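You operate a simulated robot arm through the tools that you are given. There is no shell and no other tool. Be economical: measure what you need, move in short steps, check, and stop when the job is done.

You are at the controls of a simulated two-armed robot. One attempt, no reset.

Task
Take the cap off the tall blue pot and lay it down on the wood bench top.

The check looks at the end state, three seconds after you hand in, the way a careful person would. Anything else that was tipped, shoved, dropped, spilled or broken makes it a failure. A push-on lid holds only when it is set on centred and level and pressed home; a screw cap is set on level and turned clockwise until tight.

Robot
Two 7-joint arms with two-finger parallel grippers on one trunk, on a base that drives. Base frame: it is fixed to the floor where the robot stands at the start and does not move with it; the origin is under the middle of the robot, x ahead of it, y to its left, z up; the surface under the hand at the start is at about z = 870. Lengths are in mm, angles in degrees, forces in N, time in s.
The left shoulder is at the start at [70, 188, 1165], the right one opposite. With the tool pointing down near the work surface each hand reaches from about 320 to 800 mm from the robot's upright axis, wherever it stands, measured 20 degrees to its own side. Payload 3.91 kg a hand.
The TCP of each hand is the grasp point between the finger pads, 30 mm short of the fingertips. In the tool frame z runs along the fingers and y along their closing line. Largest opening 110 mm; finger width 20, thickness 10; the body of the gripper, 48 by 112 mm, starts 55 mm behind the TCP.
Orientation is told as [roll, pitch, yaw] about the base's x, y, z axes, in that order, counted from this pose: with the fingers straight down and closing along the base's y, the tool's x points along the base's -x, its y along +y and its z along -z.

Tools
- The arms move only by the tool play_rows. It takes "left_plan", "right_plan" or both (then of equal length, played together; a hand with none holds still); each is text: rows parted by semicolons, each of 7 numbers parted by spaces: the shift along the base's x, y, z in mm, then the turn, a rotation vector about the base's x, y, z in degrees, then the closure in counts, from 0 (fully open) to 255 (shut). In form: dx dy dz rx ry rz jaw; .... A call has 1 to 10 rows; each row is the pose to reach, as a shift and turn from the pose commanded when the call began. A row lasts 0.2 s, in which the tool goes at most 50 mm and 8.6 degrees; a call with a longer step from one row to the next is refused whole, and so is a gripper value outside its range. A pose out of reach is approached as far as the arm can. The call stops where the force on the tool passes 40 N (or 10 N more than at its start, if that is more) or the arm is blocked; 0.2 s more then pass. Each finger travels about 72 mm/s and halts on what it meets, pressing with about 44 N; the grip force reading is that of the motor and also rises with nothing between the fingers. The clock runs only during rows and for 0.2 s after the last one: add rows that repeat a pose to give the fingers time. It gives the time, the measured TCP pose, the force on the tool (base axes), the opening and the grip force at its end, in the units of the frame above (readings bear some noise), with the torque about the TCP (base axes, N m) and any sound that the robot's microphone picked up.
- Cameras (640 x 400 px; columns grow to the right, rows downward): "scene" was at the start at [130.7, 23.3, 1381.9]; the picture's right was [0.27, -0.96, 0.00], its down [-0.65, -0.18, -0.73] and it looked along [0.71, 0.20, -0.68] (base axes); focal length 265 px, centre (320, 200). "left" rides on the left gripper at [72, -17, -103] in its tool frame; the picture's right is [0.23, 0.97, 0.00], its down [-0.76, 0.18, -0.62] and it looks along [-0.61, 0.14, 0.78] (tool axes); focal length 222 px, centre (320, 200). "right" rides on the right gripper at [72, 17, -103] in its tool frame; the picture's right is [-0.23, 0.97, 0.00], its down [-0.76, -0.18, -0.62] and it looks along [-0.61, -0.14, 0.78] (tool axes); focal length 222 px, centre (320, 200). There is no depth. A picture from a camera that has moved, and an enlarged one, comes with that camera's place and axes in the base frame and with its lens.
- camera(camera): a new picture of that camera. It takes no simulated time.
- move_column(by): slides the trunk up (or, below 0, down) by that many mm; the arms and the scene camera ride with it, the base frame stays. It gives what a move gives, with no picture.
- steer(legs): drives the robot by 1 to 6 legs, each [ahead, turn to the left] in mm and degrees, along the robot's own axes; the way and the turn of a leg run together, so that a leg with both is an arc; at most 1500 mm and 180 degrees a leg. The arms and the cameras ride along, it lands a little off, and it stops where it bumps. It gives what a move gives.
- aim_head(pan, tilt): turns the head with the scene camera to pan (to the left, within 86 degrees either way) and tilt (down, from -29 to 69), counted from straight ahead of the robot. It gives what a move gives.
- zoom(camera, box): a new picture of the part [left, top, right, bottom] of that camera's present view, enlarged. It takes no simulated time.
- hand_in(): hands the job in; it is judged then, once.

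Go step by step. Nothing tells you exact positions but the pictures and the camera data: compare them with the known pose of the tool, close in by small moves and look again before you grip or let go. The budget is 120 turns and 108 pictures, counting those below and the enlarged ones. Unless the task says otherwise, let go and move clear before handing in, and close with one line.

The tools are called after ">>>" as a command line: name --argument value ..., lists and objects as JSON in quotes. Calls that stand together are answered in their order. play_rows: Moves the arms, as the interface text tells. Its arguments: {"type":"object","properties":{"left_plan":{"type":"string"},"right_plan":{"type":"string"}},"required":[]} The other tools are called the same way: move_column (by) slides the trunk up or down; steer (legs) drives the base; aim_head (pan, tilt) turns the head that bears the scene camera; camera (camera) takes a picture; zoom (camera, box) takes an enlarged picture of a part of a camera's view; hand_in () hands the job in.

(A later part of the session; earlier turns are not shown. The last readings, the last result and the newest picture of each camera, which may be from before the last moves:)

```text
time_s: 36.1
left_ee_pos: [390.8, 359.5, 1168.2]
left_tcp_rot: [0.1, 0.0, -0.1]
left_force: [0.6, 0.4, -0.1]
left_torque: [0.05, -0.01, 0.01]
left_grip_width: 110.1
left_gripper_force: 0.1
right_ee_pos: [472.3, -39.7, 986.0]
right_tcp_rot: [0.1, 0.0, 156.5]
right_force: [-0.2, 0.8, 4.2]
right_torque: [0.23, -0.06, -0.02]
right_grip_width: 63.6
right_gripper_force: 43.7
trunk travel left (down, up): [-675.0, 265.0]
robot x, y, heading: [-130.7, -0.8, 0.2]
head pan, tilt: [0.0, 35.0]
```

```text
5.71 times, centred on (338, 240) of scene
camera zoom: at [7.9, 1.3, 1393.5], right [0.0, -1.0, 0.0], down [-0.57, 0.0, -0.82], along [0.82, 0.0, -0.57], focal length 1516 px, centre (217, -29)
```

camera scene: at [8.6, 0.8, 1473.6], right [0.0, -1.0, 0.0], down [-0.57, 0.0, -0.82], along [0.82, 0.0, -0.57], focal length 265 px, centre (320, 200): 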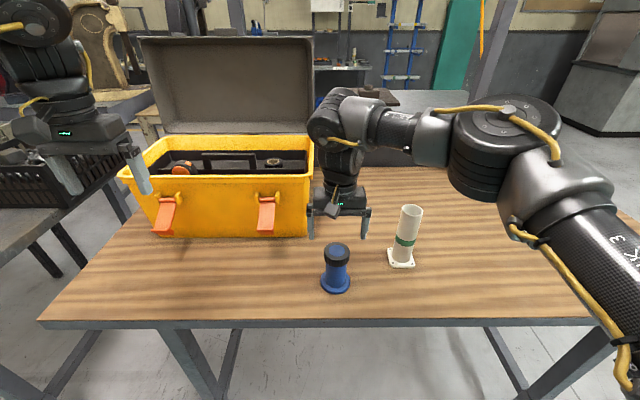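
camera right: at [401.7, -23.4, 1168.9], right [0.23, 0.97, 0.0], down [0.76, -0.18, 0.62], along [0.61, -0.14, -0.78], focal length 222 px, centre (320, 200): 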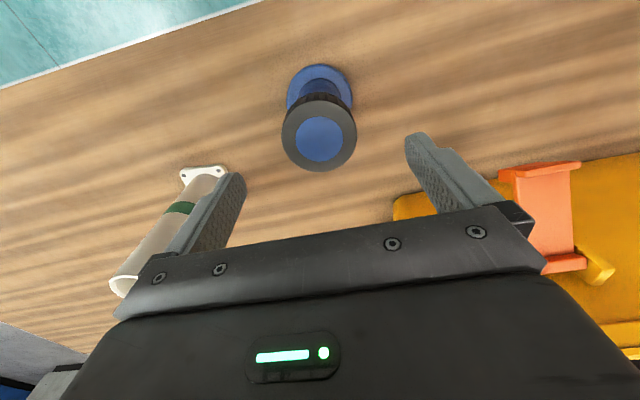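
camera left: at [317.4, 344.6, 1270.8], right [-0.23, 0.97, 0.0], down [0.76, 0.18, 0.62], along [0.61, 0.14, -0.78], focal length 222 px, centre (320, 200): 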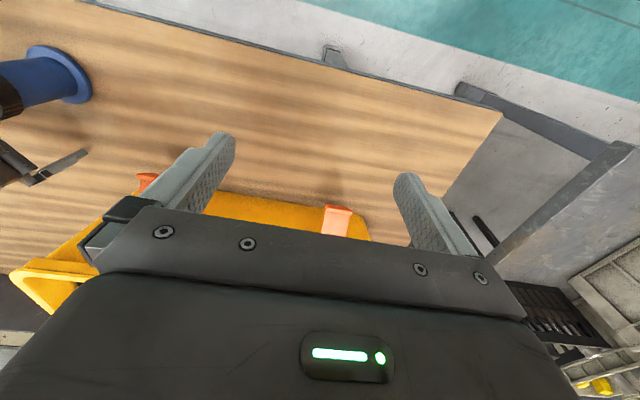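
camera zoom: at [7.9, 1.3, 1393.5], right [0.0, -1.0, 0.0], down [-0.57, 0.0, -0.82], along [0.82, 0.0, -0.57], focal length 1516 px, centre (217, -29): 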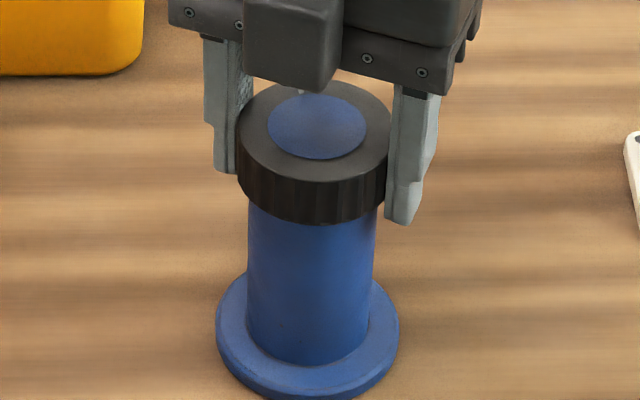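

That stroke is done with 4 N still pressing. I'll release, wind back to yaw 0 only, and take another stroke.

>>> play_rows --right_plan "0 0 0 0 0 0 0; 0 0 0 0 0 0 0; 0 0 0 0 0 -8.5 0; 0 0 0 0 0 -17 0; 0 0 0 0 0 -25.5 0; 0 0 0 0 0 -34 0; 0 0 0 0 0 -42.5 0; 0 0 0 0 0 -51 0; 0 0 0 0 0 -59.5 0; 0 0 0 0 0 -68 0"

>>> zoom --camera "scene" --box '[298, 205, 378, 275]'

>>> play_rows --right_plan "0 0 0 0 0 -8.5 0; 0 0 0 0 0 -17 0; 0 0 0 0 0 -25.5 0; 0 0 0 0 0 -34 0; 0 0 0 0 0 -42.5 0; 0 0 0 0 0 -51 0; 0 0 0 0 0 -59.5 0; 0 0 0 0 0 -68 0; 0 0 0 0 0 -76.5 0; 0 0 0 0 0 -85 0"

>>> camera --camera "right"

```text
time_s: 38.3
left_ee_pos: [391.3, 358.2, 1167.3]
left_tcp_rot: [0.1, 0.0, 0.0]
left_force: [0.8, -0.8, 0.3]
left_torque: [0.01, -0.01, 0.01]
left_grip_width: 110.0
left_gripper_force: 0.0
right_ee_pos: [473.4, -41.4, 986.4]
right_tcp_rot: [0.1, 0.1, 88.2]
right_force: [0.5, 0.0, 0.0]
right_torque: [-0.02, -0.01, 0.03]
right_grip_width: 110.0
right_gripper_force: 0.0
trunk travel left (down, up): [-675.0, 265.0]
robot x, y, heading: [-130.0, -1.5, -0.0]
head pan, tilt: [0.0, 35.0]
```

```text
5.71 times, centred on (338, 240) of scene
camera zoom: at [8.7, 1.0, 1393.5], right [0.0, -1.0, 0.0], down [-0.57, 0.0, -0.82], along [0.82, 0.0, -0.57], focal length 1516 px, centre (217, -29)
```

zoom: 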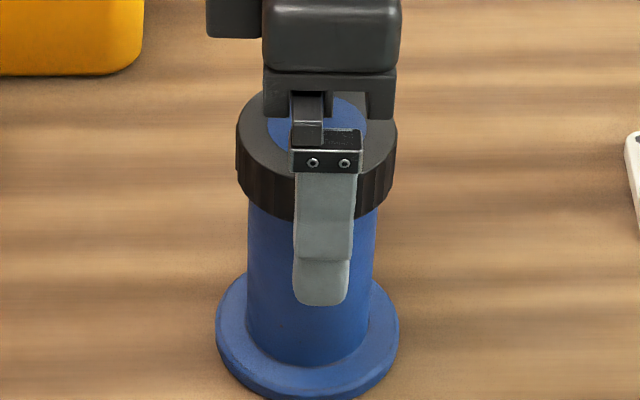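

```text
time_s: 40.5
left_ee_pos: [392.7, 358.3, 1166.4]
left_tcp_rot: [0.0, 0.0, 0.0]
left_force: [0.6, -0.4, -0.1]
left_torque: [0.01, 0.0, 0.01]
left_grip_width: 109.9
left_gripper_force: 0.0
right_ee_pos: [475.3, -40.7, 986.3]
right_tcp_rot: [0.0, 0.2, 3.4]
right_force: [0.0, -0.8, 0.3]
right_torque: [0.01, 0.0, 0.0]
right_grip_width: 110.1
right_gripper_force: 0.1
trunk travel left (down, up): [-675.0, 265.0]
robot x, y, heading: [-129.6, -1.1, -0.0]
head pan, tilt: [0.0, 35.0]
```

```text
72 pictures are left
camera right: at [400.9, -27.5, 1089.4], right [0.17, 0.99, 0.0], down [0.77, -0.13, 0.62], along [0.61, -0.11, -0.78], focal length 222 px, centre (320, 200)
```

right: 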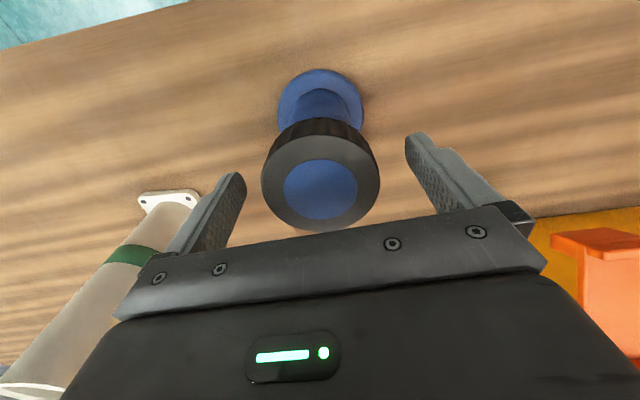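

The cap appears a bit higher now. I'll grip again, press and turn.

>>> play_rows --right_plan "-1 0 0 0 0 0 255; -1 0 0 0 0 0 255; -1 0 0 0 0 0 255; -1 0 0 0 0 0 255; -1 0 -1 0 0 0 255; -1 0 -2 0 0 0 255; -1 0 -2 0 0 0 255"

>>> play_rows --right_plan "0 0 0 0 0 8.5 255; 0 0 0.1 0 0 17 255; 0 0 0.2 0 0 25.5 255; 0 0 0.3 0 0 34 255; 0 0 0.4 0 0 42.5 255; 0 0 0.5 0 0 51 255; 0 0 0.6 0 0 59.5 255; 0 0 0.7 0 0 68 255; 0 0 0.8 0 0 76.5 255; 0 0 0.8 0 0 76.5 255"

>>> zoom --camera "scene" --box '[298, 205, 378, 275]'

```text
time_s: 42.1
left_ee_pos: [391.2, 358.7, 1167.1]
left_tcp_rot: [-0.1, 0.0, 0.0]
left_force: [-0.1, 0.0, -0.2]
left_torque: [0.02, -0.01, -0.02]
left_grip_width: 110.2
left_gripper_force: 0.1
right_ee_pos: [472.2, -40.2, 986.0]
right_tcp_rot: [0.0, 0.0, 3.5]
right_force: [2.5, 0.6, 11.5]
right_torque: [-0.33, 0.18, 0.02]
right_grip_width: 63.1
right_gripper_force: 44.1
trunk travel left (down, up): [-675.0, 265.0]
robot x, y, heading: [-131.6, 1.7, -0.0]
head pan, tilt: [0.0, 35.0]
```

```text
time_s: 44.3
left_ee_pos: [392.0, 357.8, 1167.9]
left_tcp_rot: [-0.1, 0.1, 0.1]
left_force: [0.3, -0.1, 0.0]
left_torque: [0.0, -0.05, 0.0]
left_grip_width: 110.3
left_gripper_force: 0.1
right_ee_pos: [473.3, -40.3, 985.5]
right_tcp_rot: [0.1, 0.1, 80.1]
right_force: [0.2, 0.1, 0.0]
right_torque: [0.03, 0.0, -0.02]
right_grip_width: 63.5
right_gripper_force: 43.8
trunk travel left (down, up): [-675.0, 265.0]
robot x, y, heading: [-132.2, 1.1, 0.0]
head pan, tilt: [0.0, 35.0]
```

```text
5.71 times, centred on (338, 240) of scene
camera zoom: at [8.8, 1.0, 1393.5], right [0.0, -1.0, 0.0], down [-0.57, 0.0, -0.82], along [0.82, 0.0, -0.57], focal length 1516 px, centre (217, -29)
```

zoom: 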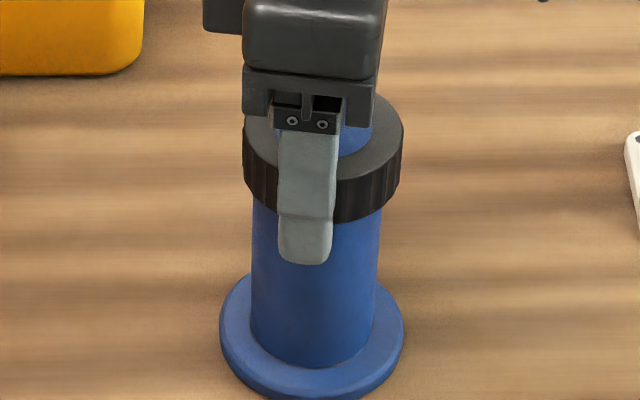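

The force dropped to zero and the cap has shifted slightly relative to the body, so it has likely come free. I'll try a small straight lift.

>>> play_rows --right_plan "0 0 2 0 0 0 255; 0 0 4 0 0 0 255; 0 0 6 0 0 0 255; 0 0 6 0 0 0 255"

>>> zoom --camera "scene" --box '[298, 205, 378, 275]'

```text
time_s: 45.3
left_ee_pos: [392.5, 359.2, 1167.6]
left_tcp_rot: [0.0, 0.0, 0.0]
left_force: [-0.6, 0.5, 0.1]
left_torque: [0.01, 0.03, -0.02]
left_grip_width: 110.0
left_gripper_force: 0.1
right_ee_pos: [473.9, -40.6, 991.2]
right_tcp_rot: [0.1, 0.1, 79.9]
right_force: [0.3, -0.1, -0.7]
right_torque: [0.03, 0.0, 0.0]
right_grip_width: 63.4
right_gripper_force: 44.2
trunk travel left (down, up): [-675.0, 265.0]
robot x, y, heading: [-131.0, 1.2, 0.0]
head pan, tilt: [0.0, 35.0]
```

```text
5.71 times, centred on (338, 240) of scene
camera zoom: at [8.8, 1.0, 1393.5], right [0.0, -1.0, 0.0], down [-0.57, 0.0, -0.82], along [0.82, 0.0, -0.57], focal length 1516 px, centre (217, -29)
```

zoom: 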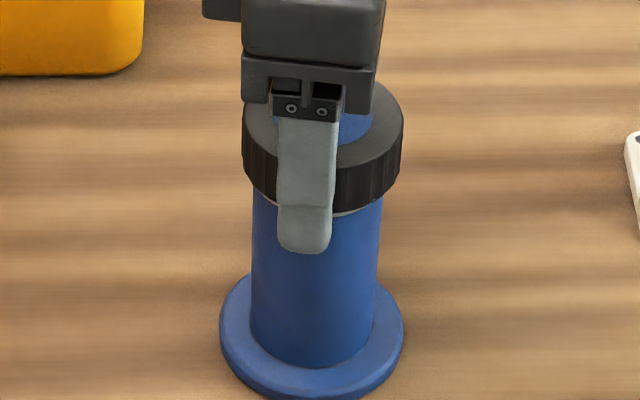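

The cap is off: it rose while the pot stayed and the light thread shows beneath. I'll lift it straight up.

>>> play_rows --right_plan "0 0 10 0 0 0 255; 0 0 25 0 0 0 255; 0 0 45 0 0 0 255; 0 0 65 0 0 0 255; 0 0 85 0 0 0 255; 0 0 85 0 0 0 255"

>>> camera --camera "scene"

```text
time_s: 46.7
left_ee_pos: [392.5, 358.3, 1166.3]
left_tcp_rot: [0.0, 0.0, 0.0]
left_force: [0.0, 0.3, 0.0]
left_torque: [-0.01, 0.04, 0.04]
left_grip_width: 110.2
left_gripper_force: 0.0
right_ee_pos: [473.7, -41.5, 1076.4]
right_tcp_rot: [0.1, 0.0, 79.9]
right_force: [-0.2, 0.2, -0.3]
right_torque: [-0.02, -0.02, 0.0]
right_grip_width: 63.6
right_gripper_force: 44.4
trunk travel left (down, up): [-675.0, 265.0]
robot x, y, heading: [-130.2, 2.0, -0.1]
head pan, tilt: [0.0, 35.0]
```

```text
69 pictures are left
camera scene: at [9.2, 0.8, 1393.5], right [0.0, -1.0, 0.0], down [-0.57, 0.0, -0.82], along [0.82, 0.0, -0.57], focal length 265 px, centre (320, 200)
```

scene: 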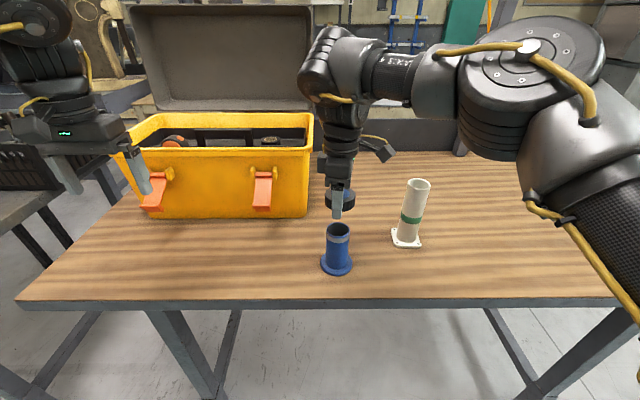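

The cap is free, and the open pot stands upright. Before placing it I'll check how far the fingertips reach below the cap's underside.

>>> zoom --camera "scene" --box '[300, 160, 380, 230]'

>>> camera --camera "left"

```text
5.71 times, centred on (340, 195) of scene
camera zoom: at [9.2, 0.8, 1393.5], right [0.0, -1.0, 0.0], down [-0.57, 0.0, -0.82], along [0.82, 0.0, -0.57], focal length 1516 px, centre (206, 229)
```

zoom: 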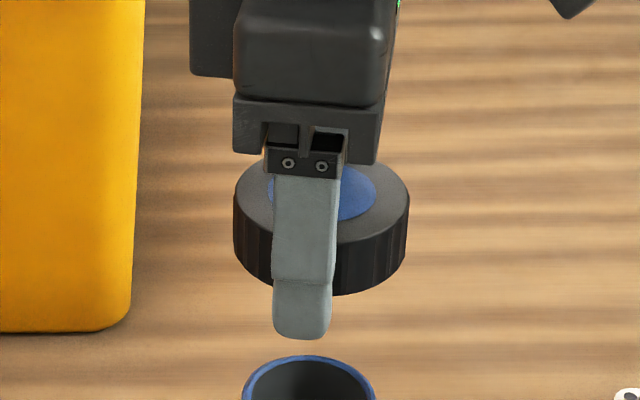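

```text
67 pictures are left
camera left: at [319.5, 342.6, 1270.3], right [-0.23, 0.97, 0.0], down [0.76, 0.18, 0.62], along [0.61, 0.14, -0.78], focal length 222 px, centre (320, 200)
```

left: 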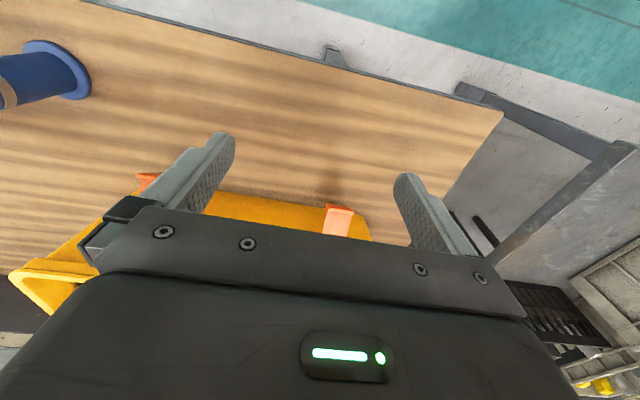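

The fingertips reach about 16 mm below the cap, so releasing now would mean a drop. I'll rest the cap loosely back on the pot mouth and re-grip it nearer the fingertips.

>>> play_rows --right_plan "0 0 -25 0 0 0 255; 0 0 -50 0 0 0 255; 0 0 -70 0 0 0 255; 0 0 -80 0 0 0 255; 0 0 -86 0 0 0 255; 0 0 -90 0 0 0 255; 0 0 -90 0 0 0 255"

>>> zoom --camera "scene" --box '[298, 205, 378, 275]'

```text
time_s: 48.3
left_ee_pos: [391.7, 359.3, 1166.7]
left_tcp_rot: [0.0, 0.0, 0.1]
left_force: [-0.4, 1.1, -1.0]
left_torque: [-0.02, 0.0, 0.0]
left_grip_width: 110.1
left_gripper_force: 0.1
right_ee_pos: [472.7, -40.5, 986.6]
right_tcp_rot: [0.1, 0.1, 79.9]
right_force: [-1.9, -1.0, 0.7]
right_torque: [0.08, -0.06, 0.01]
right_grip_width: 63.5
right_gripper_force: 44.6
trunk travel left (down, up): [-675.0, 265.0]
robot x, y, heading: [-130.3, 0.6, -0.1]
head pan, tilt: [0.0, 35.0]
```

```text
5.71 times, centred on (338, 240) of scene
camera zoom: at [8.4, 1.2, 1393.6], right [0.0, -1.0, 0.0], down [-0.57, 0.0, -0.82], along [0.82, 0.0, -0.57], focal length 1516 px, centre (217, -29)
```

zoom: 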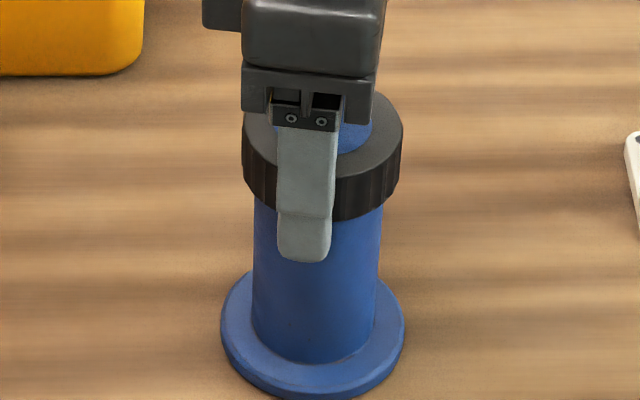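

The cap rests on the mouth with light contact. I'll open, rise 14 mm, and close again.

>>> play_rows --right_plan "0 0 0 0 0 0 0; 0 0 0 0 0 0 0; 0 0 0 0 0 0 0; 0 0 7 0 0 0 0; 0 0 14 0 0 0 0; 0 0 14 0 0 0 0"

>>> zoom --camera "scene" --box '[298, 205, 378, 275]'

>>> camera --camera "right"

```text
time_s: 49.7
left_ee_pos: [392.7, 359.1, 1165.1]
left_tcp_rot: [0.0, -0.1, 0.1]
left_force: [-0.6, -0.5, -1.0]
left_torque: [0.01, 0.0, -0.01]
left_grip_width: 110.1
left_gripper_force: 0.1
right_ee_pos: [473.2, -40.2, 1000.7]
right_tcp_rot: [0.1, 0.1, 79.9]
right_force: [-0.5, -0.1, 0.1]
right_torque: [0.01, 0.03, -0.01]
right_grip_width: 110.1
right_gripper_force: 0.1
trunk travel left (down, up): [-675.0, 265.0]
robot x, y, heading: [-130.4, 2.6, -0.1]
head pan, tilt: [0.0, 35.0]
```

```text
5.71 times, centred on (338, 240) of scene
camera zoom: at [9.0, 0.9, 1393.5], right [0.0, -1.0, 0.0], down [-0.57, 0.0, -0.82], along [0.82, 0.0, -0.57], focal length 1516 px, centre (217, -29)
```

zoom: 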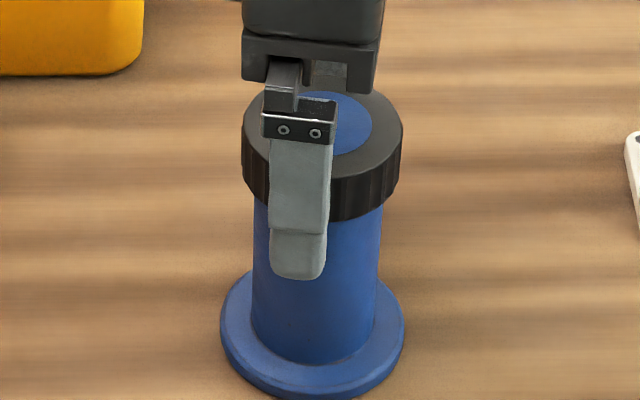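

```text
64 pictures are left
camera right: at [444.2, -108.4, 1103.6], right [-0.92, 0.39, 0.0], down [0.31, 0.72, 0.62], along [0.24, 0.57, -0.78], focal length 222 px, centre (320, 200)
```

right: 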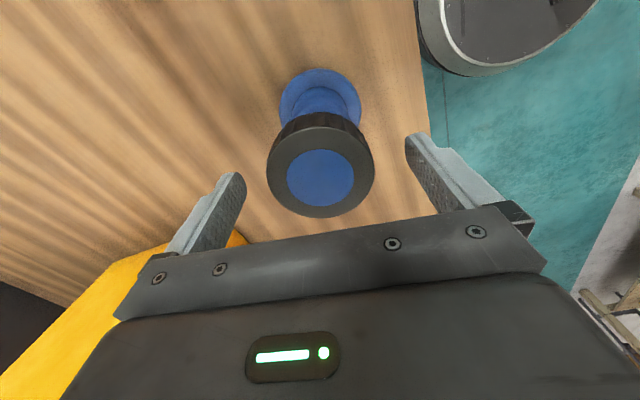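

The cap sits level on the mouth. I'll close and lift.

>>> play_rows --right_plan "0 0 0 0 0 0 255; 0 0 0 0 0 0 255; 0 0 0 0 0 0 255; 0 0 0 0 0 0 255; 0 0 6 0 0 0 255; 0 0 20 0 0 0 255; 0 0 45 0 0 0 255; 0 0 70 0 0 0 255; 0 0 70 0 0 0 255"

>>> camera --camera "scene"

>>> zoom --camera "scene" --box '[300, 160, 380, 230]'

```text
time_s: 51.7
left_ee_pos: [393.9, 359.4, 1165.8]
left_tcp_rot: [-0.2, 0.1, 0.0]
left_force: [0.5, -0.2, 0.9]
left_torque: [0.0, 0.01, 0.01]
left_grip_width: 110.0
left_gripper_force: 0.1
right_ee_pos: [474.3, -40.5, 1069.9]
right_tcp_rot: [0.1, 0.1, 79.9]
right_force: [0.1, 0.1, -4.1]
right_torque: [0.0, 0.0, 0.01]
right_grip_width: 63.3
right_gripper_force: 44.7
trunk travel left (down, up): [-675.0, 265.0]
robot x, y, heading: [-126.3, 2.1, 0.1]
head pan, tilt: [0.0, 35.0]
```

```text
63 pictures are left
camera scene: at [9.8, 0.8, 1393.4], right [0.0, -1.0, 0.0], down [-0.57, 0.0, -0.82], along [0.82, 0.0, -0.57], focal length 265 px, centre (320, 200)
```

scene: 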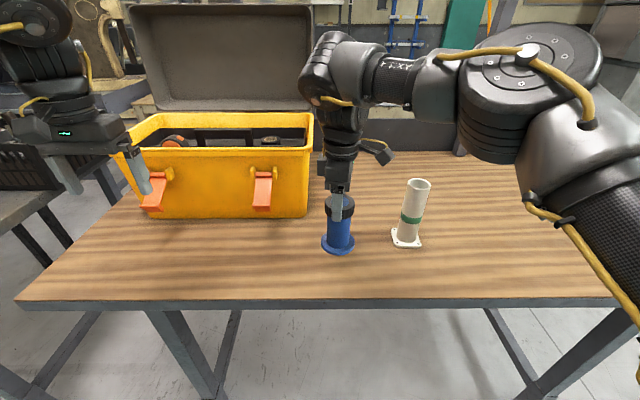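

```text
5.71 times, centred on (340, 195) of scene
camera zoom: at [9.8, 0.8, 1393.4], right [0.0, -1.0, 0.0], down [-0.57, 0.0, -0.82], along [0.82, 0.0, -0.57], focal length 1516 px, centre (206, 229)
```

zoom: 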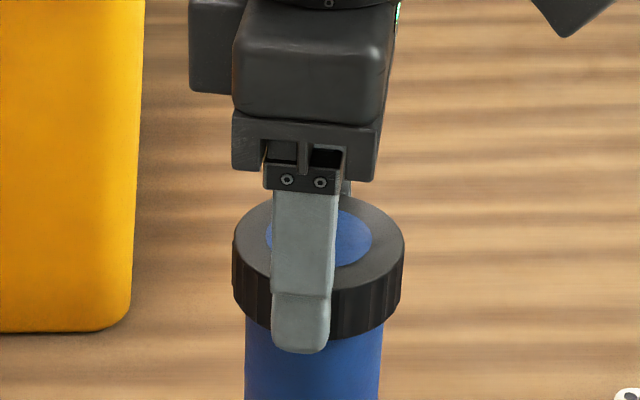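

The thread caught and the pot came up with the cap. I'll lower it gently back down, then unscrew again with a light press.

>>> play_rows --right_plan "0 0 -20 0 0 0 255; 0 0 -40 0 0 0 255; 0 0 -55 0 0 0 255; 0 0 -62 0 0 0 255; 0 0 -66 0 0 0 255; 0 0 -69 0 0 0 255; 0 0 -70.5 0 0 0 255; 0 0 -71.5 0 0 0 255; 0 0 -71.5 0 0 0 255"

>>> zoom --camera "scene" --box '[298, 205, 378, 275]'

```text
time_s: 53.7
left_ee_pos: [391.3, 359.4, 1167.5]
left_tcp_rot: [0.0, 0.1, 0.0]
left_force: [0.8, -0.1, 0.2]
left_torque: [0.01, -0.01, -0.01]
left_grip_width: 110.1
left_gripper_force: 0.0
right_ee_pos: [474.0, -40.0, 1000.4]
right_tcp_rot: [-0.1, 0.0, 79.9]
right_force: [4.3, -1.3, 12.4]
right_torque: [-0.13, -0.05, -0.04]
right_grip_width: 62.8
right_gripper_force: 44.0
trunk travel left (down, up): [-675.0, 265.0]
robot x, y, heading: [-131.0, -0.8, 0.2]
head pan, tilt: [0.0, 35.0]
```

```text
5.71 times, centred on (338, 240) of scene
camera zoom: at [8.1, 1.0, 1393.8], right [0.0, -1.0, 0.0], down [-0.57, 0.0, -0.82], along [0.82, 0.0, -0.57], focal length 1516 px, centre (217, -29)
```

zoom: 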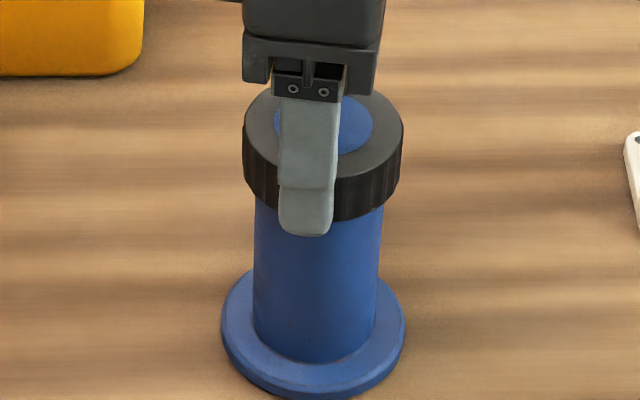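

The pot is back on the bench with 12 N of press. I'll unscrew about 70° more.

>>> play_rows --right_plan "0 0 0 0 0 8.5 255; 0 0 0 0 0 17 255; 0 0 0 0 0 25.5 255; 0 0 0 0 0 34 255; 0 0 0 0 0 42.5 255; 0 0 0 0 0 51 255; 0 0 0 0 0 59.5 255; 0 0 0 0 0 68 255; 0 0 0 0 0 74 255; 0 0 0 0 0 74 255"

>>> zoom --camera "scene" --box '[298, 205, 378, 275]'

```text
time_s: 55.9
left_ee_pos: [389.8, 359.7, 1168.3]
left_tcp_rot: [0.1, -0.1, 0.1]
left_force: [0.8, -0.5, -1.4]
left_torque: [0.01, -0.01, -0.02]
left_grip_width: 110.1
left_gripper_force: 0.1
right_ee_pos: [471.2, -40.6, 999.7]
right_tcp_rot: [0.1, 0.2, 154.0]
right_force: [0.1, 0.6, 12.5]
right_torque: [0.13, 0.01, -0.18]
right_grip_width: 62.8
right_gripper_force: 44.0
trunk travel left (down, up): [-675.0, 265.0]
robot x, y, heading: [-130.4, 3.6, -0.2]
head pan, tilt: [0.0, 35.0]
```

```text
5.71 times, centred on (338, 240) of scene
camera zoom: at [7.0, 1.3, 1393.7], right [0.0, -1.0, 0.0], down [-0.57, 0.0, -0.82], along [0.82, 0.0, -0.57], focal length 1516 px, centre (217, -29)
```

zoom: 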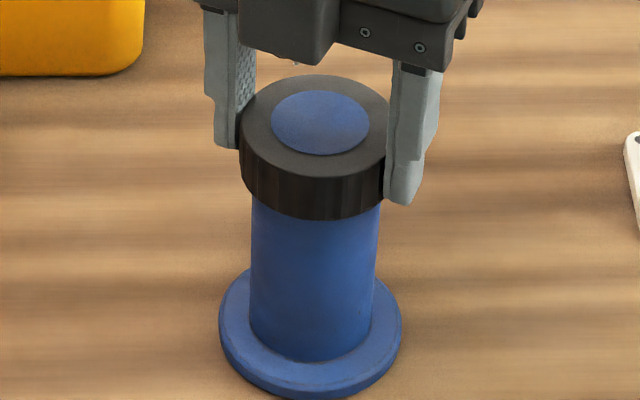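

I'll test-lift by 8 mm and see whether the pot follows.

>>> play_rows --right_plan "0 0 2 0 0 0 255; 0 0 4 0 0 0 255; 0 0 6 0 0 0 255; 0 0 8 0 0 0 255; 0 0 8 0 0 0 255"

>>> zoom --camera "scene" --box '[298, 205, 378, 275]'

```text
time_s: 57.1
left_ee_pos: [392.6, 358.2, 1167.1]
left_tcp_rot: [0.0, 0.2, 0.1]
left_force: [-0.2, 0.1, -0.5]
left_torque: [-0.03, 0.04, 0.01]
left_grip_width: 110.1
left_gripper_force: 0.1
right_ee_pos: [474.6, -40.7, 1006.3]
right_tcp_rot: [0.1, 0.0, 153.8]
right_force: [0.1, 0.7, -4.5]
right_torque: [0.02, 0.0, 0.01]
right_grip_width: 63.3
right_gripper_force: 43.7
trunk travel left (down, up): [-675.0, 265.0]
robot x, y, heading: [-133.8, -2.0, -0.0]
head pan, tilt: [0.0, 35.0]
```

```text
5.71 times, centred on (338, 240) of scene
camera zoom: at [9.6, 0.9, 1393.4], right [0.0, -1.0, 0.0], down [-0.57, 0.0, -0.82], along [0.82, 0.0, -0.57], focal length 1516 px, centre (217, -29)
```

zoom: 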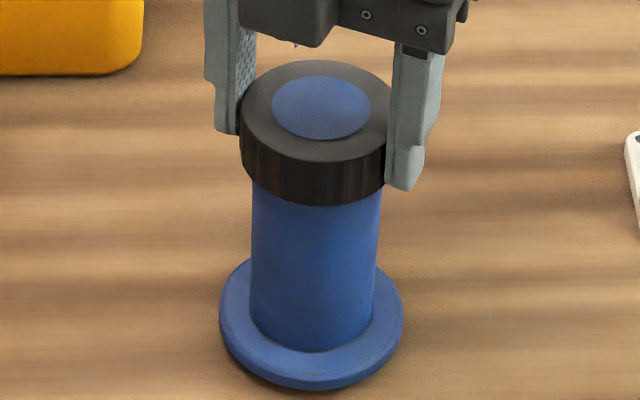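

It's still engaged. I'll set it down, release, wind back to yaw about 4, and take another pressed stroke.

>>> play_rows --right_plan "0 0 -2.5 0 0 0 255; 0 0 -5 0 0 0 255; 0 0 -7 0 0 0 255; 0 0 -7 0 0 0 255; 0 0 -7 0 0 0 0; 0 0 -7 0 0 0 0; 0 0 -7 0 0 -8 0; 0 0 -7 0 0 -16 0; 0 0 -7 0 0 -24 0; 0 0 -7 0 0 -32 0"

>>> play_rows --right_plan "0 0 0 0 0 -8.5 0; 0 0 0 0 0 -17 0; 0 0 0 0 0 -25.5 0; 0 0 0 0 0 -34 0; 0 0 0 0 0 -42.5 0; 0 0 0 0 0 -51 0; 0 0 0 0 0 -59.5 0; 0 0 0 0 0 -68 0; 0 0 0 0 0 -76.5 0; 0 0 0 0 0 -85 0"

>>> play_rows --right_plan "0 0 0 0 0 -8.5 0; 0 0 0 0 0 -17 0; 0 0 0 0 0 -25.5 0; 0 0 0 0 0 -33 0; 0 0 0 0 0 -33 0"

>>> zoom --camera "scene" --box '[298, 205, 378, 275]'

>>> camera --camera "right"

```text
time_s: 59.3
left_ee_pos: [392.6, 358.0, 1166.9]
left_tcp_rot: [0.0, 0.0, 0.0]
left_force: [0.5, -0.5, 0.9]
left_torque: [0.0, 0.01, -0.02]
left_grip_width: 110.1
left_gripper_force: 0.0
right_ee_pos: [473.0, -41.5, 1000.1]
right_tcp_rot: [0.2, 0.0, 121.8]
right_force: [0.4, -0.2, -1.1]
right_torque: [-0.01, 0.03, 0.0]
right_grip_width: 110.0
right_gripper_force: 0.1
trunk travel left (down, up): [-675.0, 265.0]
robot x, y, heading: [-128.7, 1.3, -0.1]
head pan, tilt: [0.0, 35.0]
```

```text
time_s: 61.5
left_ee_pos: [392.0, 358.9, 1167.1]
left_tcp_rot: [0.1, 0.0, 0.0]
left_force: [-0.8, -0.6, 0.3]
left_torque: [-0.01, -0.02, -0.01]
left_grip_width: 110.0
left_gripper_force: 0.0
right_ee_pos: [473.4, -40.3, 1000.2]
right_tcp_rot: [0.1, 0.2, 36.8]
right_force: [0.6, -0.8, 0.2]
right_torque: [-0.04, 0.02, -0.03]
right_grip_width: 110.0
right_gripper_force: 0.0
trunk travel left (down, up): [-675.0, 265.0]
robot x, y, heading: [-131.1, 1.8, -0.1]
head pan, tilt: [0.0, 35.0]
```

```text
time_s: 62.7
left_ee_pos: [392.6, 358.5, 1167.4]
left_tcp_rot: [-0.1, 0.0, 0.1]
left_force: [0.2, -1.2, -0.4]
left_torque: [0.03, 0.02, 0.0]
left_grip_width: 110.2
left_gripper_force: 0.0
right_ee_pos: [472.3, -40.6, 998.7]
right_tcp_rot: [0.1, 0.1, 3.7]
right_force: [-0.6, -0.3, -0.3]
right_torque: [0.03, 0.01, 0.02]
right_grip_width: 109.8
right_gripper_force: 0.0
trunk travel left (down, up): [-675.0, 265.0]
robot x, y, heading: [-127.9, 0.4, -0.1]
head pan, tilt: [0.0, 35.0]
```

```text
5.71 times, centred on (338, 240) of scene
camera zoom: at [8.8, 1.0, 1393.5], right [0.0, -1.0, 0.0], down [-0.57, 0.0, -0.82], along [0.82, 0.0, -0.57], focal length 1516 px, centre (217, -29)
```

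zoom: 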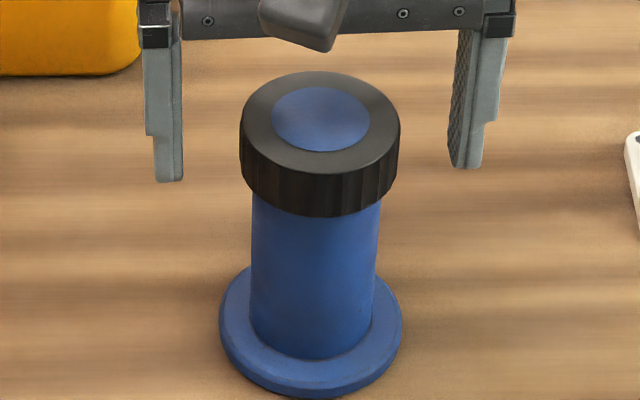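

```text
57 pictures are left
camera right: at [399.7, -28.2, 1102.8], right [0.16, 0.99, 0.0], down [0.77, -0.13, 0.62], along [0.61, -0.1, -0.78], focal length 222 px, centre (320, 200)
```

right: 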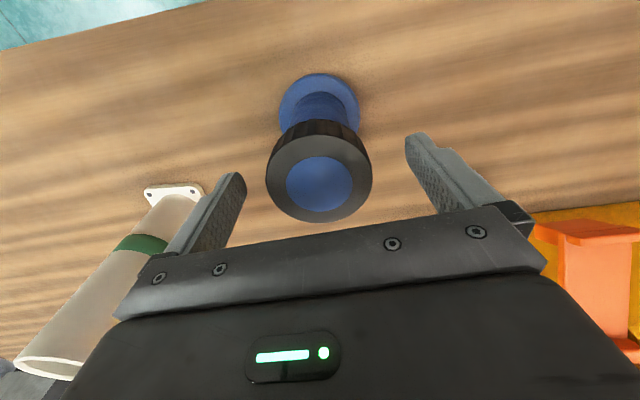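

The cap is level and centred, so I'll grip, press and turn again.

>>> play_rows --right_plan "0 0 0 0 0 0 255; 0 0 0 0 0 0 255; 0 0 0 0 0 0 255; 0 0 0 0 0 0 255; 0 0 -1 0 0 0 255; 0 0 -2 0 0 0 255; 0 0 -2.5 0 0 0 255; 0 0 -2.5 0 0 0 255"

>>> play_rows --right_plan "0 0 0 0 0 8.5 255; 0 0 0 0 0 17 255; 0 0 0 0 0 25.5 255; 0 0 0 0 0 34 255; 0 0 0 0 0 42.5 255; 0 0 0 0 0 51 255; 0 0 0 0 0 59.5 255; 0 0 0 0 0 68 255; 0 0 0 0 0 76.5 255; 0 0 0 0 0 76.5 255"

>>> zoom --camera "scene" --box '[298, 205, 378, 275]'

```text
time_s: 64.5
left_ee_pos: [391.3, 358.2, 1169.0]
left_tcp_rot: [0.0, 0.0, 0.0]
left_force: [-0.1, -0.9, -0.6]
left_torque: [-0.02, 0.0, -0.03]
left_grip_width: 110.1
left_gripper_force: 0.1
right_ee_pos: [473.3, -42.0, 999.5]
right_tcp_rot: [0.2, -0.1, 3.9]
right_force: [4.1, -2.7, 18.2]
right_torque: [-0.04, 0.11, -0.04]
right_grip_width: 63.4
right_gripper_force: 44.0
trunk travel left (down, up): [-675.0, 265.0]
robot x, y, heading: [-129.7, -1.0, -0.1]
head pan, tilt: [0.0, 35.0]
```

```text
time_s: 66.7
left_ee_pos: [389.0, 358.0, 1168.5]
left_tcp_rot: [0.0, -0.1, 0.0]
left_force: [0.9, 0.6, 0.3]
left_torque: [-0.01, -0.02, -0.01]
left_grip_width: 110.0
left_gripper_force: 0.0
right_ee_pos: [471.2, -39.5, 998.8]
right_tcp_rot: [-0.2, 0.1, 80.4]
right_force: [1.5, 2.3, 21.2]
right_torque: [0.23, 0.09, -0.28]
right_grip_width: 63.7
right_gripper_force: 43.6
trunk travel left (down, up): [-675.0, 265.0]
robot x, y, heading: [-128.5, 3.3, -0.2]
head pan, tilt: [0.0, 35.0]
```

```text
5.71 times, centred on (338, 240) of scene
camera zoom: at [6.0, 1.6, 1393.9], right [0.0, -1.0, 0.0], down [-0.57, 0.0, -0.82], along [0.82, 0.0, -0.57], focal length 1516 px, centre (217, -29)
```

zoom: 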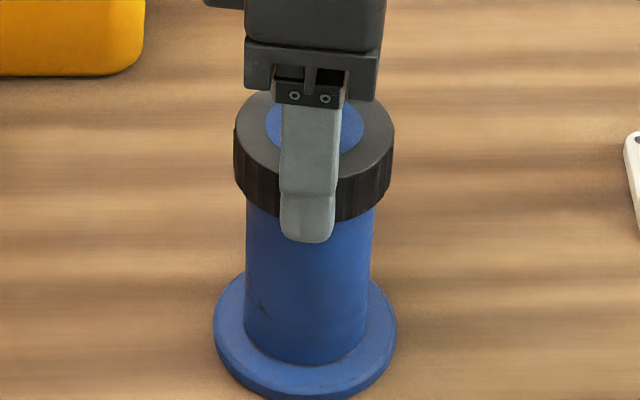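

The torque stays at -0.28 and scratches on the body have moved, so the pot is slipping round under this press. I'll ease to a light press and watch the scratch over a small turn.

>>> play_rows --right_plan "0 0 0.8 0 0 0 255; 0 0 1.6 0 0 0 255; 0 0 1.6 0 0 8 255; 0 0 1.6 0 0 16 255; 0 0 1.6 0 0 24 255; 0 0 1.6 0 0 24 255"

>>> zoom --camera "scene" --box '[298, 205, 378, 275]'

```text
time_s: 68.1
left_ee_pos: [392.2, 358.0, 1167.7]
left_tcp_rot: [0.1, 0.0, 0.1]
left_force: [0.2, -0.1, -0.4]
left_torque: [0.0, -0.02, 0.01]
left_grip_width: 109.9
left_gripper_force: 0.2
right_ee_pos: [472.8, -40.6, 998.8]
right_tcp_rot: [0.0, 0.0, 104.6]
right_force: [1.9, -2.2, 6.4]
right_torque: [-0.06, -0.18, -0.11]
right_grip_width: 63.3
right_gripper_force: 44.1
trunk travel left (down, up): [-675.0, 265.0]
robot x, y, heading: [-127.1, -2.2, 0.1]
head pan, tilt: [0.0, 35.0]
```

```text
5.71 times, centred on (338, 240) of scene
camera zoom: at [8.1, 0.8, 1393.6], right [0.0, -1.0, 0.0], down [-0.57, 0.0, -0.82], along [0.82, 0.0, -0.57], focal length 1516 px, centre (217, -29)
```

zoom: 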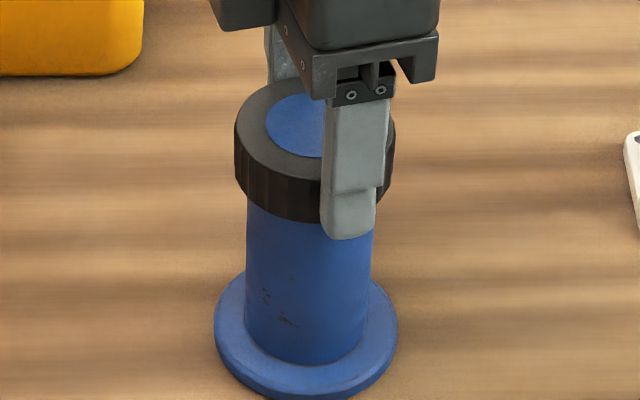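

The scratch moved 26° for a 24° turn, so the pot is spinning fully with the cap, and pressing seems to load the thread too. I'll try once with near-zero axial force.

>>> play_rows --right_plan "0 0 0.5 0 0 0 255; 0 0 0.7 0 0 0 255; 0 0 0.7 0 0 5 255; 0 0 0.7 0 0 10 255; 0 0 0.7 0 0 15 255; 0 0 0.7 0 0 20 255; 0 0 0.7 0 0 20 255"

>>> zoom --camera "scene" --box '[298, 205, 378, 275]'

```text
time_s: 69.7
left_ee_pos: [391.9, 358.9, 1167.2]
left_tcp_rot: [-0.1, -0.1, 0.1]
left_force: [-0.5, -0.3, 0.0]
left_torque: [0.0, 0.0, 0.01]
left_grip_width: 109.9
left_gripper_force: 0.0
right_ee_pos: [473.0, -40.3, 998.9]
right_tcp_rot: [0.1, 0.2, 124.5]
right_force: [0.1, 0.1, 0.7]
right_torque: [0.03, -0.08, -0.03]
right_grip_width: 63.5
right_gripper_force: 44.1
trunk travel left (down, up): [-675.0, 265.0]
robot x, y, heading: [-125.1, -3.0, 0.2]
head pan, tilt: [0.0, 35.0]
```

```text
5.71 times, centred on (338, 240) of scene
camera zoom: at [8.9, 1.0, 1393.5], right [0.0, -1.0, 0.0], down [-0.57, 0.0, -0.82], along [0.82, 0.0, -0.57], focal length 1516 px, centre (217, -29)
```

zoom: 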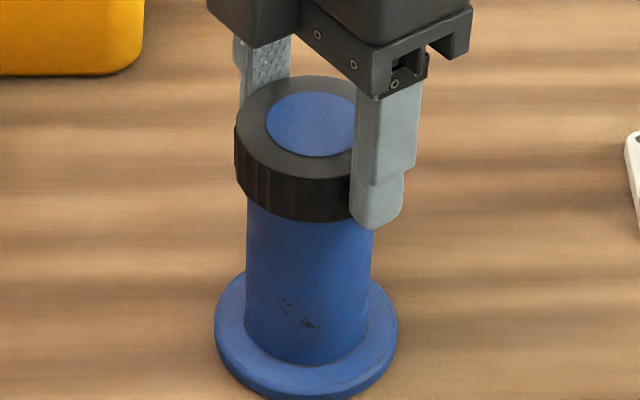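

Without a brace the pot just turns with the cap, so I'll use the left hand to hold the body. First I'll yaw it and bring it partway over, staying high.

>>> play_rows --left_plan "-12 -38 0 0 0 -6 0; -24 -76 0 0 0 -12 0; -36 -114 0 0 0 -18 0; -48 -152 0 0 0 -24 0; -60 -190 0 0 0 -30 0; -60 -190 0 0 0 -30 0"

>>> play_rows --left_plan "0 -14 0 -3.75 -6.5 0 0; 0 -28 0 -7.5 -13 0 0; 0 -42 0 -11.25 -19.5 0 0; 0 -56 0 -15 -26 0 0; 0 -70 0 -18.75 -32.5 0 0; 0 -84 0 -22.5 -39 0 0; -10 -98 0 -26.25 -45.5 0 0; -20 -110 0 -30 -52 0 0; -33 -113 0 -31 -53.7 0 0; -33 -113 0 -31 -53.7 0 0"

>>> camera --camera "scene"

```text
time_s: 71.1
left_ee_pos: [331.6, 167.8, 1167.0]
left_tcp_rot: [0.0, -0.1, -30.0]
left_force: [-0.1, 1.1, -0.8]
left_torque: [0.01, 0.01, -0.02]
left_grip_width: 110.0
left_gripper_force: 0.0
right_ee_pos: [472.7, -40.9, 998.0]
right_tcp_rot: [0.1, 0.1, 124.5]
right_force: [-0.1, -0.6, -0.1]
right_torque: [-0.03, 0.01, 0.0]
right_grip_width: 63.6
right_gripper_force: 44.4
trunk travel left (down, up): [-675.0, 265.0]
robot x, y, heading: [-131.6, 0.4, 0.1]
head pan, tilt: [0.0, 35.0]
```

```text
time_s: 73.3
left_ee_pos: [356.6, 110.9, 1166.2]
left_tcp_rot: [0.0, -62.1, -30.4]
left_force: [0.4, -0.6, -0.1]
left_torque: [0.02, -0.02, 0.0]
left_grip_width: 109.9
left_gripper_force: 0.0
left hand out of reach, approached as far as the arm can: row 6, 7, 8, 9, 10
right_ee_pos: [471.8, -43.1, 999.3]
right_tcp_rot: [0.1, 0.0, 124.3]
right_force: [-0.2, -1.0, -0.4]
right_torque: [0.0, -0.04, -0.03]
right_grip_width: 63.3
right_gripper_force: 44.1
trunk travel left (down, up): [-675.0, 265.0]
robot x, y, heading: [-129.9, -2.1, 0.0]
head pan, tilt: [0.0, 35.0]
```

```text
53 pictures are left
camera scene: at [8.8, -0.1, 1393.5], right [0.0, -1.0, 0.0], down [-0.57, 0.0, -0.82], along [0.82, 0.0, -0.57], focal length 265 px, centre (320, 200)
```

scene: 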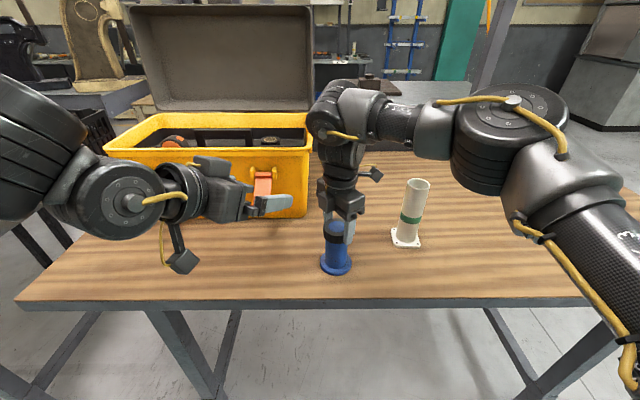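

The left hand has the right tilt but can't come further inward here. I'll yaw it 25° more so it points at the pot, and lower it to see where it settles.

>>> play_rows --left_plan "10 15 -30 0 0 -6 0; 20 30 -60 0 0 -12 0; 30 40 -90 0 0 -18 0; 40 50 -120 0 0 -25 0; 40 50 -150 0 0 -25 0; 40 50 -150 0 0 -25 0"

>>> camera --camera "scene"

```text
time_s: 74.7
left_ee_pos: [399.8, 162.7, 1016.3]
left_tcp_rot: [-0.1, -62.0, -54.8]
left_force: [-0.5, -0.7, 0.0]
left_torque: [0.02, -0.01, 0.01]
left_grip_width: 109.7
left_gripper_force: 0.2
right_ee_pos: [472.7, -40.3, 999.3]
right_tcp_rot: [0.2, 0.1, 124.4]
right_force: [-0.3, 1.0, -0.6]
right_torque: [0.1, -0.05, 0.0]
right_grip_width: 63.3
right_gripper_force: 44.0
trunk travel left (down, up): [-675.0, 265.0]
robot x, y, heading: [-131.2, 1.3, -0.0]
head pan, tilt: [0.0, 35.0]
```

```text
52 pictures are left
camera scene: at [8.8, 1.2, 1393.5], right [0.0, -1.0, 0.0], down [-0.57, 0.0, -0.82], along [0.82, 0.0, -0.57], focal length 265 px, centre (320, 200)
```

scene: 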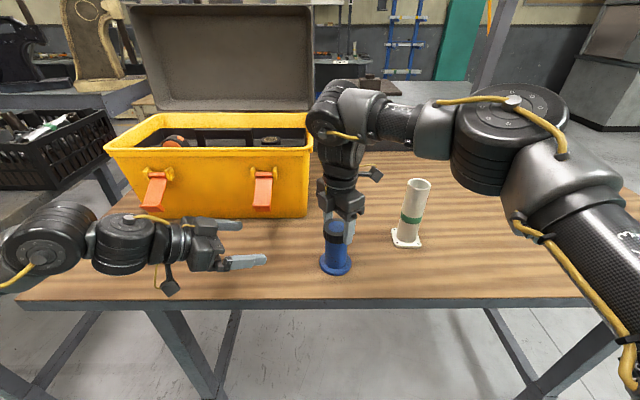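

That pose works. I'll move the left hand onto the approach line, about 150 mm short of the pot, and lower it to body height.

>>> play_rows --left_plan "-10 -35 -15 0 0 0 0; -20 -71 -30 0 0 0 0; -20 -71 -60 0 0 0 0; -20 -71 -90 0 0 0 0; -20 -71 -99 0 0 0 0; -20 -71 -99 0 0 0 0"

>>> camera --camera "scene"

>>> camera --camera "left"

```text
time_s: 76.1
left_ee_pos: [378.3, 92.1, 916.3]
left_tcp_rot: [-0.1, -62.1, -54.9]
left_force: [-0.8, -0.4, -0.7]
left_torque: [0.04, 0.03, 0.03]
left_grip_width: 110.0
left_gripper_force: 0.0
right_ee_pos: [472.7, -41.0, 1000.0]
right_tcp_rot: [0.2, 0.1, 124.4]
right_force: [0.3, 0.2, 0.0]
right_torque: [-0.01, -0.02, 0.01]
right_grip_width: 63.3
right_gripper_force: 43.9
trunk travel left (down, up): [-675.0, 265.0]
robot x, y, heading: [-134.1, 0.3, -0.2]
head pan, tilt: [0.0, 35.0]
```

```text
51 pictures are left
camera scene: at [8.8, 0.8, 1393.5], right [0.0, -1.0, 0.0], down [-0.57, 0.0, -0.82], along [0.82, 0.0, -0.57], focal length 265 px, centre (320, 200)
```

scene: 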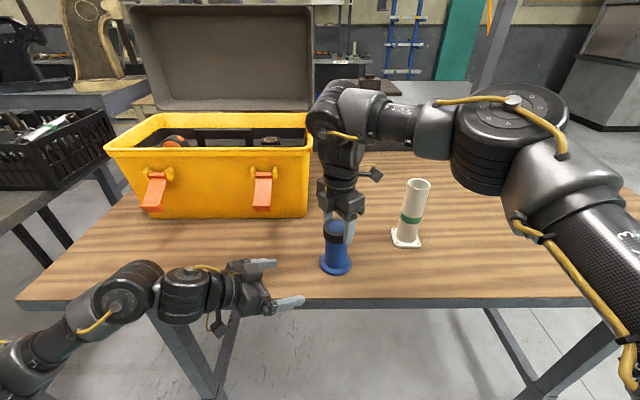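

```text
50 pictures are left
camera left: at [292.6, 185.2, 901.4], right [0.74, 0.65, -0.2], down [0.04, 0.26, 0.96], along [0.68, -0.72, 0.17], focal length 222 px, centre (320, 200)
```

left: 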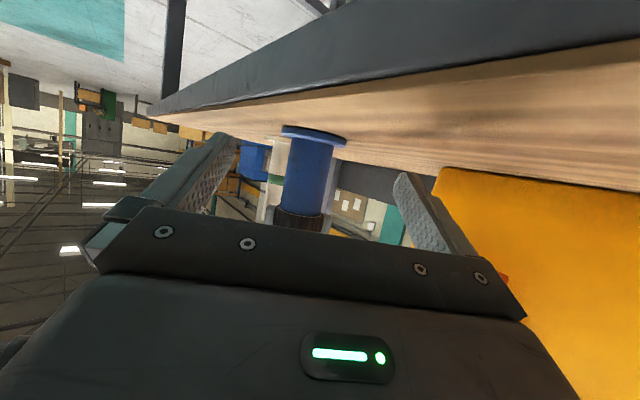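

The pot body sits between the left fingers in view. I'll advance most of the way along the line and check.

>>> play_rows --left_plan "14 -20 5 0 0 0 0; 28 -40 5 0 0 0 0; 42 -60 5 0 0 0 0; 56 -80 5 0 0 0 0; 68 -97 5 0 0 0 0; 68 -97 5 0 0 0 0"

>>> camera --camera "left"

>>> zoom --camera "scene" --box '[238, 165, 398, 295]'

```text
time_s: 77.5
left_ee_pos: [447.2, -5.7, 921.4]
left_tcp_rot: [-0.1, -62.0, -54.9]
left_force: [-0.1, -0.2, 0.0]
left_torque: [0.01, -0.01, 0.0]
left_grip_width: 110.1
left_gripper_force: 0.0
right_ee_pos: [473.9, -42.2, 999.7]
right_tcp_rot: [0.1, 0.2, 124.4]
right_force: [-0.3, 0.4, -0.1]
right_torque: [0.07, -0.02, 0.04]
right_grip_width: 63.6
right_gripper_force: 44.4
trunk travel left (down, up): [-675.0, 265.0]
robot x, y, heading: [-126.2, -1.0, 0.1]
head pan, tilt: [0.0, 35.0]
```

```text
49 pictures are left
camera left: at [360.9, 88.1, 906.4], right [0.74, 0.65, -0.2], down [0.04, 0.26, 0.96], along [0.68, -0.72, 0.17], focal length 222 px, centre (320, 200)
```

left: 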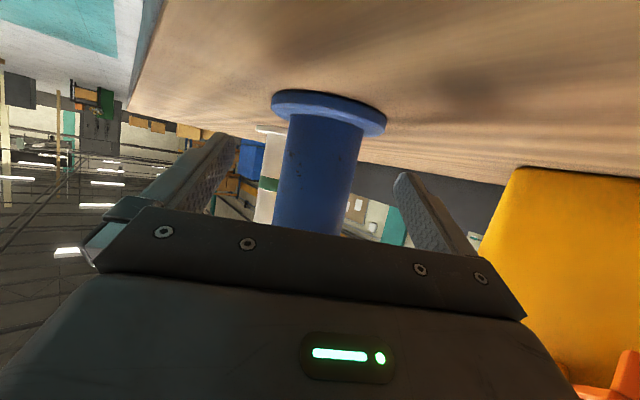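

```text
3.08 times, centred on (318, 230) of scene
camera zoom: at [8.8, 1.2, 1393.5], right [0.0, -1.0, 0.0], down [-0.57, 0.0, -0.82], along [0.82, 0.0, -0.57], focal length 816 px, centre (326, 108)
```

zoom: 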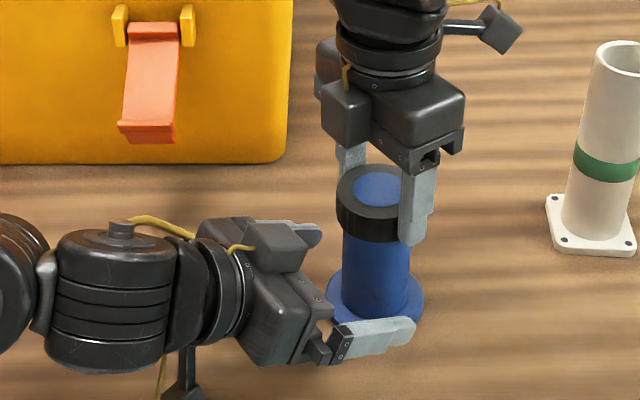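

It's aligned, so I'll advance the last 28 mm and close the left fingers on the body while the right still steadies the cap.

>>> play_rows --left_plan "8 -12 0 0 0 0 0; 17 -23 0 0 0 0 0; 17 -23 0 0 0 0 0; 17 -23 0 0 0 0 255; 17 -23 0 0 0 0 255; 17 -23 0 0 0 0 255; 17 -23 0 0 0 0 255; 17 -23 0 0 0 0 255"

>>> camera --camera "left"

>>> zoom --camera "scene" --box '[238, 165, 398, 295]'

```text
time_s: 79.3
left_ee_pos: [464.2, -28.8, 923.6]
left_tcp_rot: [-0.2, -61.9, -54.7]
left_force: [5.0, 0.7, 0.0]
left_torque: [0.01, -0.04, -0.01]
left_grip_width: 51.7
left_gripper_force: 44.4
right_ee_pos: [473.3, -41.8, 999.9]
right_tcp_rot: [0.0, 0.1, 124.4]
right_force: [-4.4, -2.4, 1.4]
right_torque: [-0.06, 0.06, 0.01]
right_grip_width: 63.4
right_gripper_force: 43.8
trunk travel left (down, up): [-675.0, 265.0]
robot x, y, heading: [-130.9, 0.5, -0.4]
head pan, tilt: [0.0, 35.0]
```

```text
47 pictures are left
camera left: at [378.3, 65.2, 906.7], right [0.74, 0.65, -0.2], down [0.04, 0.26, 0.96], along [0.68, -0.72, 0.17], focal length 222 px, centre (320, 200)
```

left: 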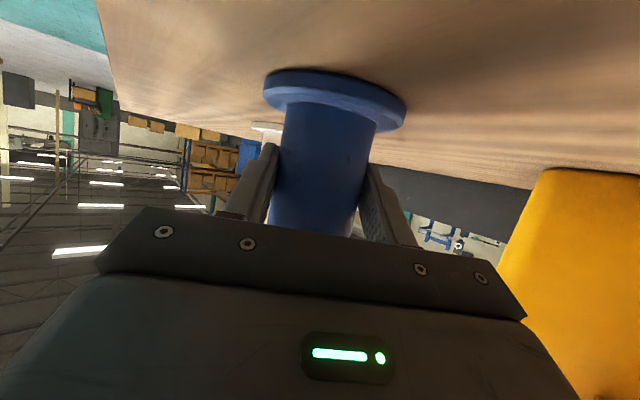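

```text
3.08 times, centred on (318, 230) of scene
camera zoom: at [9.0, 0.8, 1393.5], right [0.0, -1.0, 0.0], down [-0.57, 0.0, -0.82], along [0.82, 0.0, -0.57], focal length 816 px, centre (326, 108)
```

zoom: 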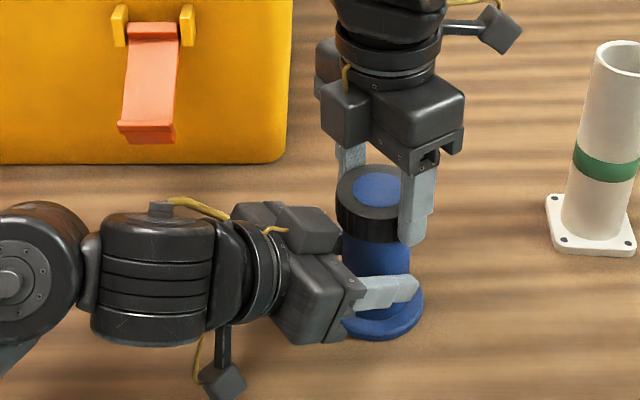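

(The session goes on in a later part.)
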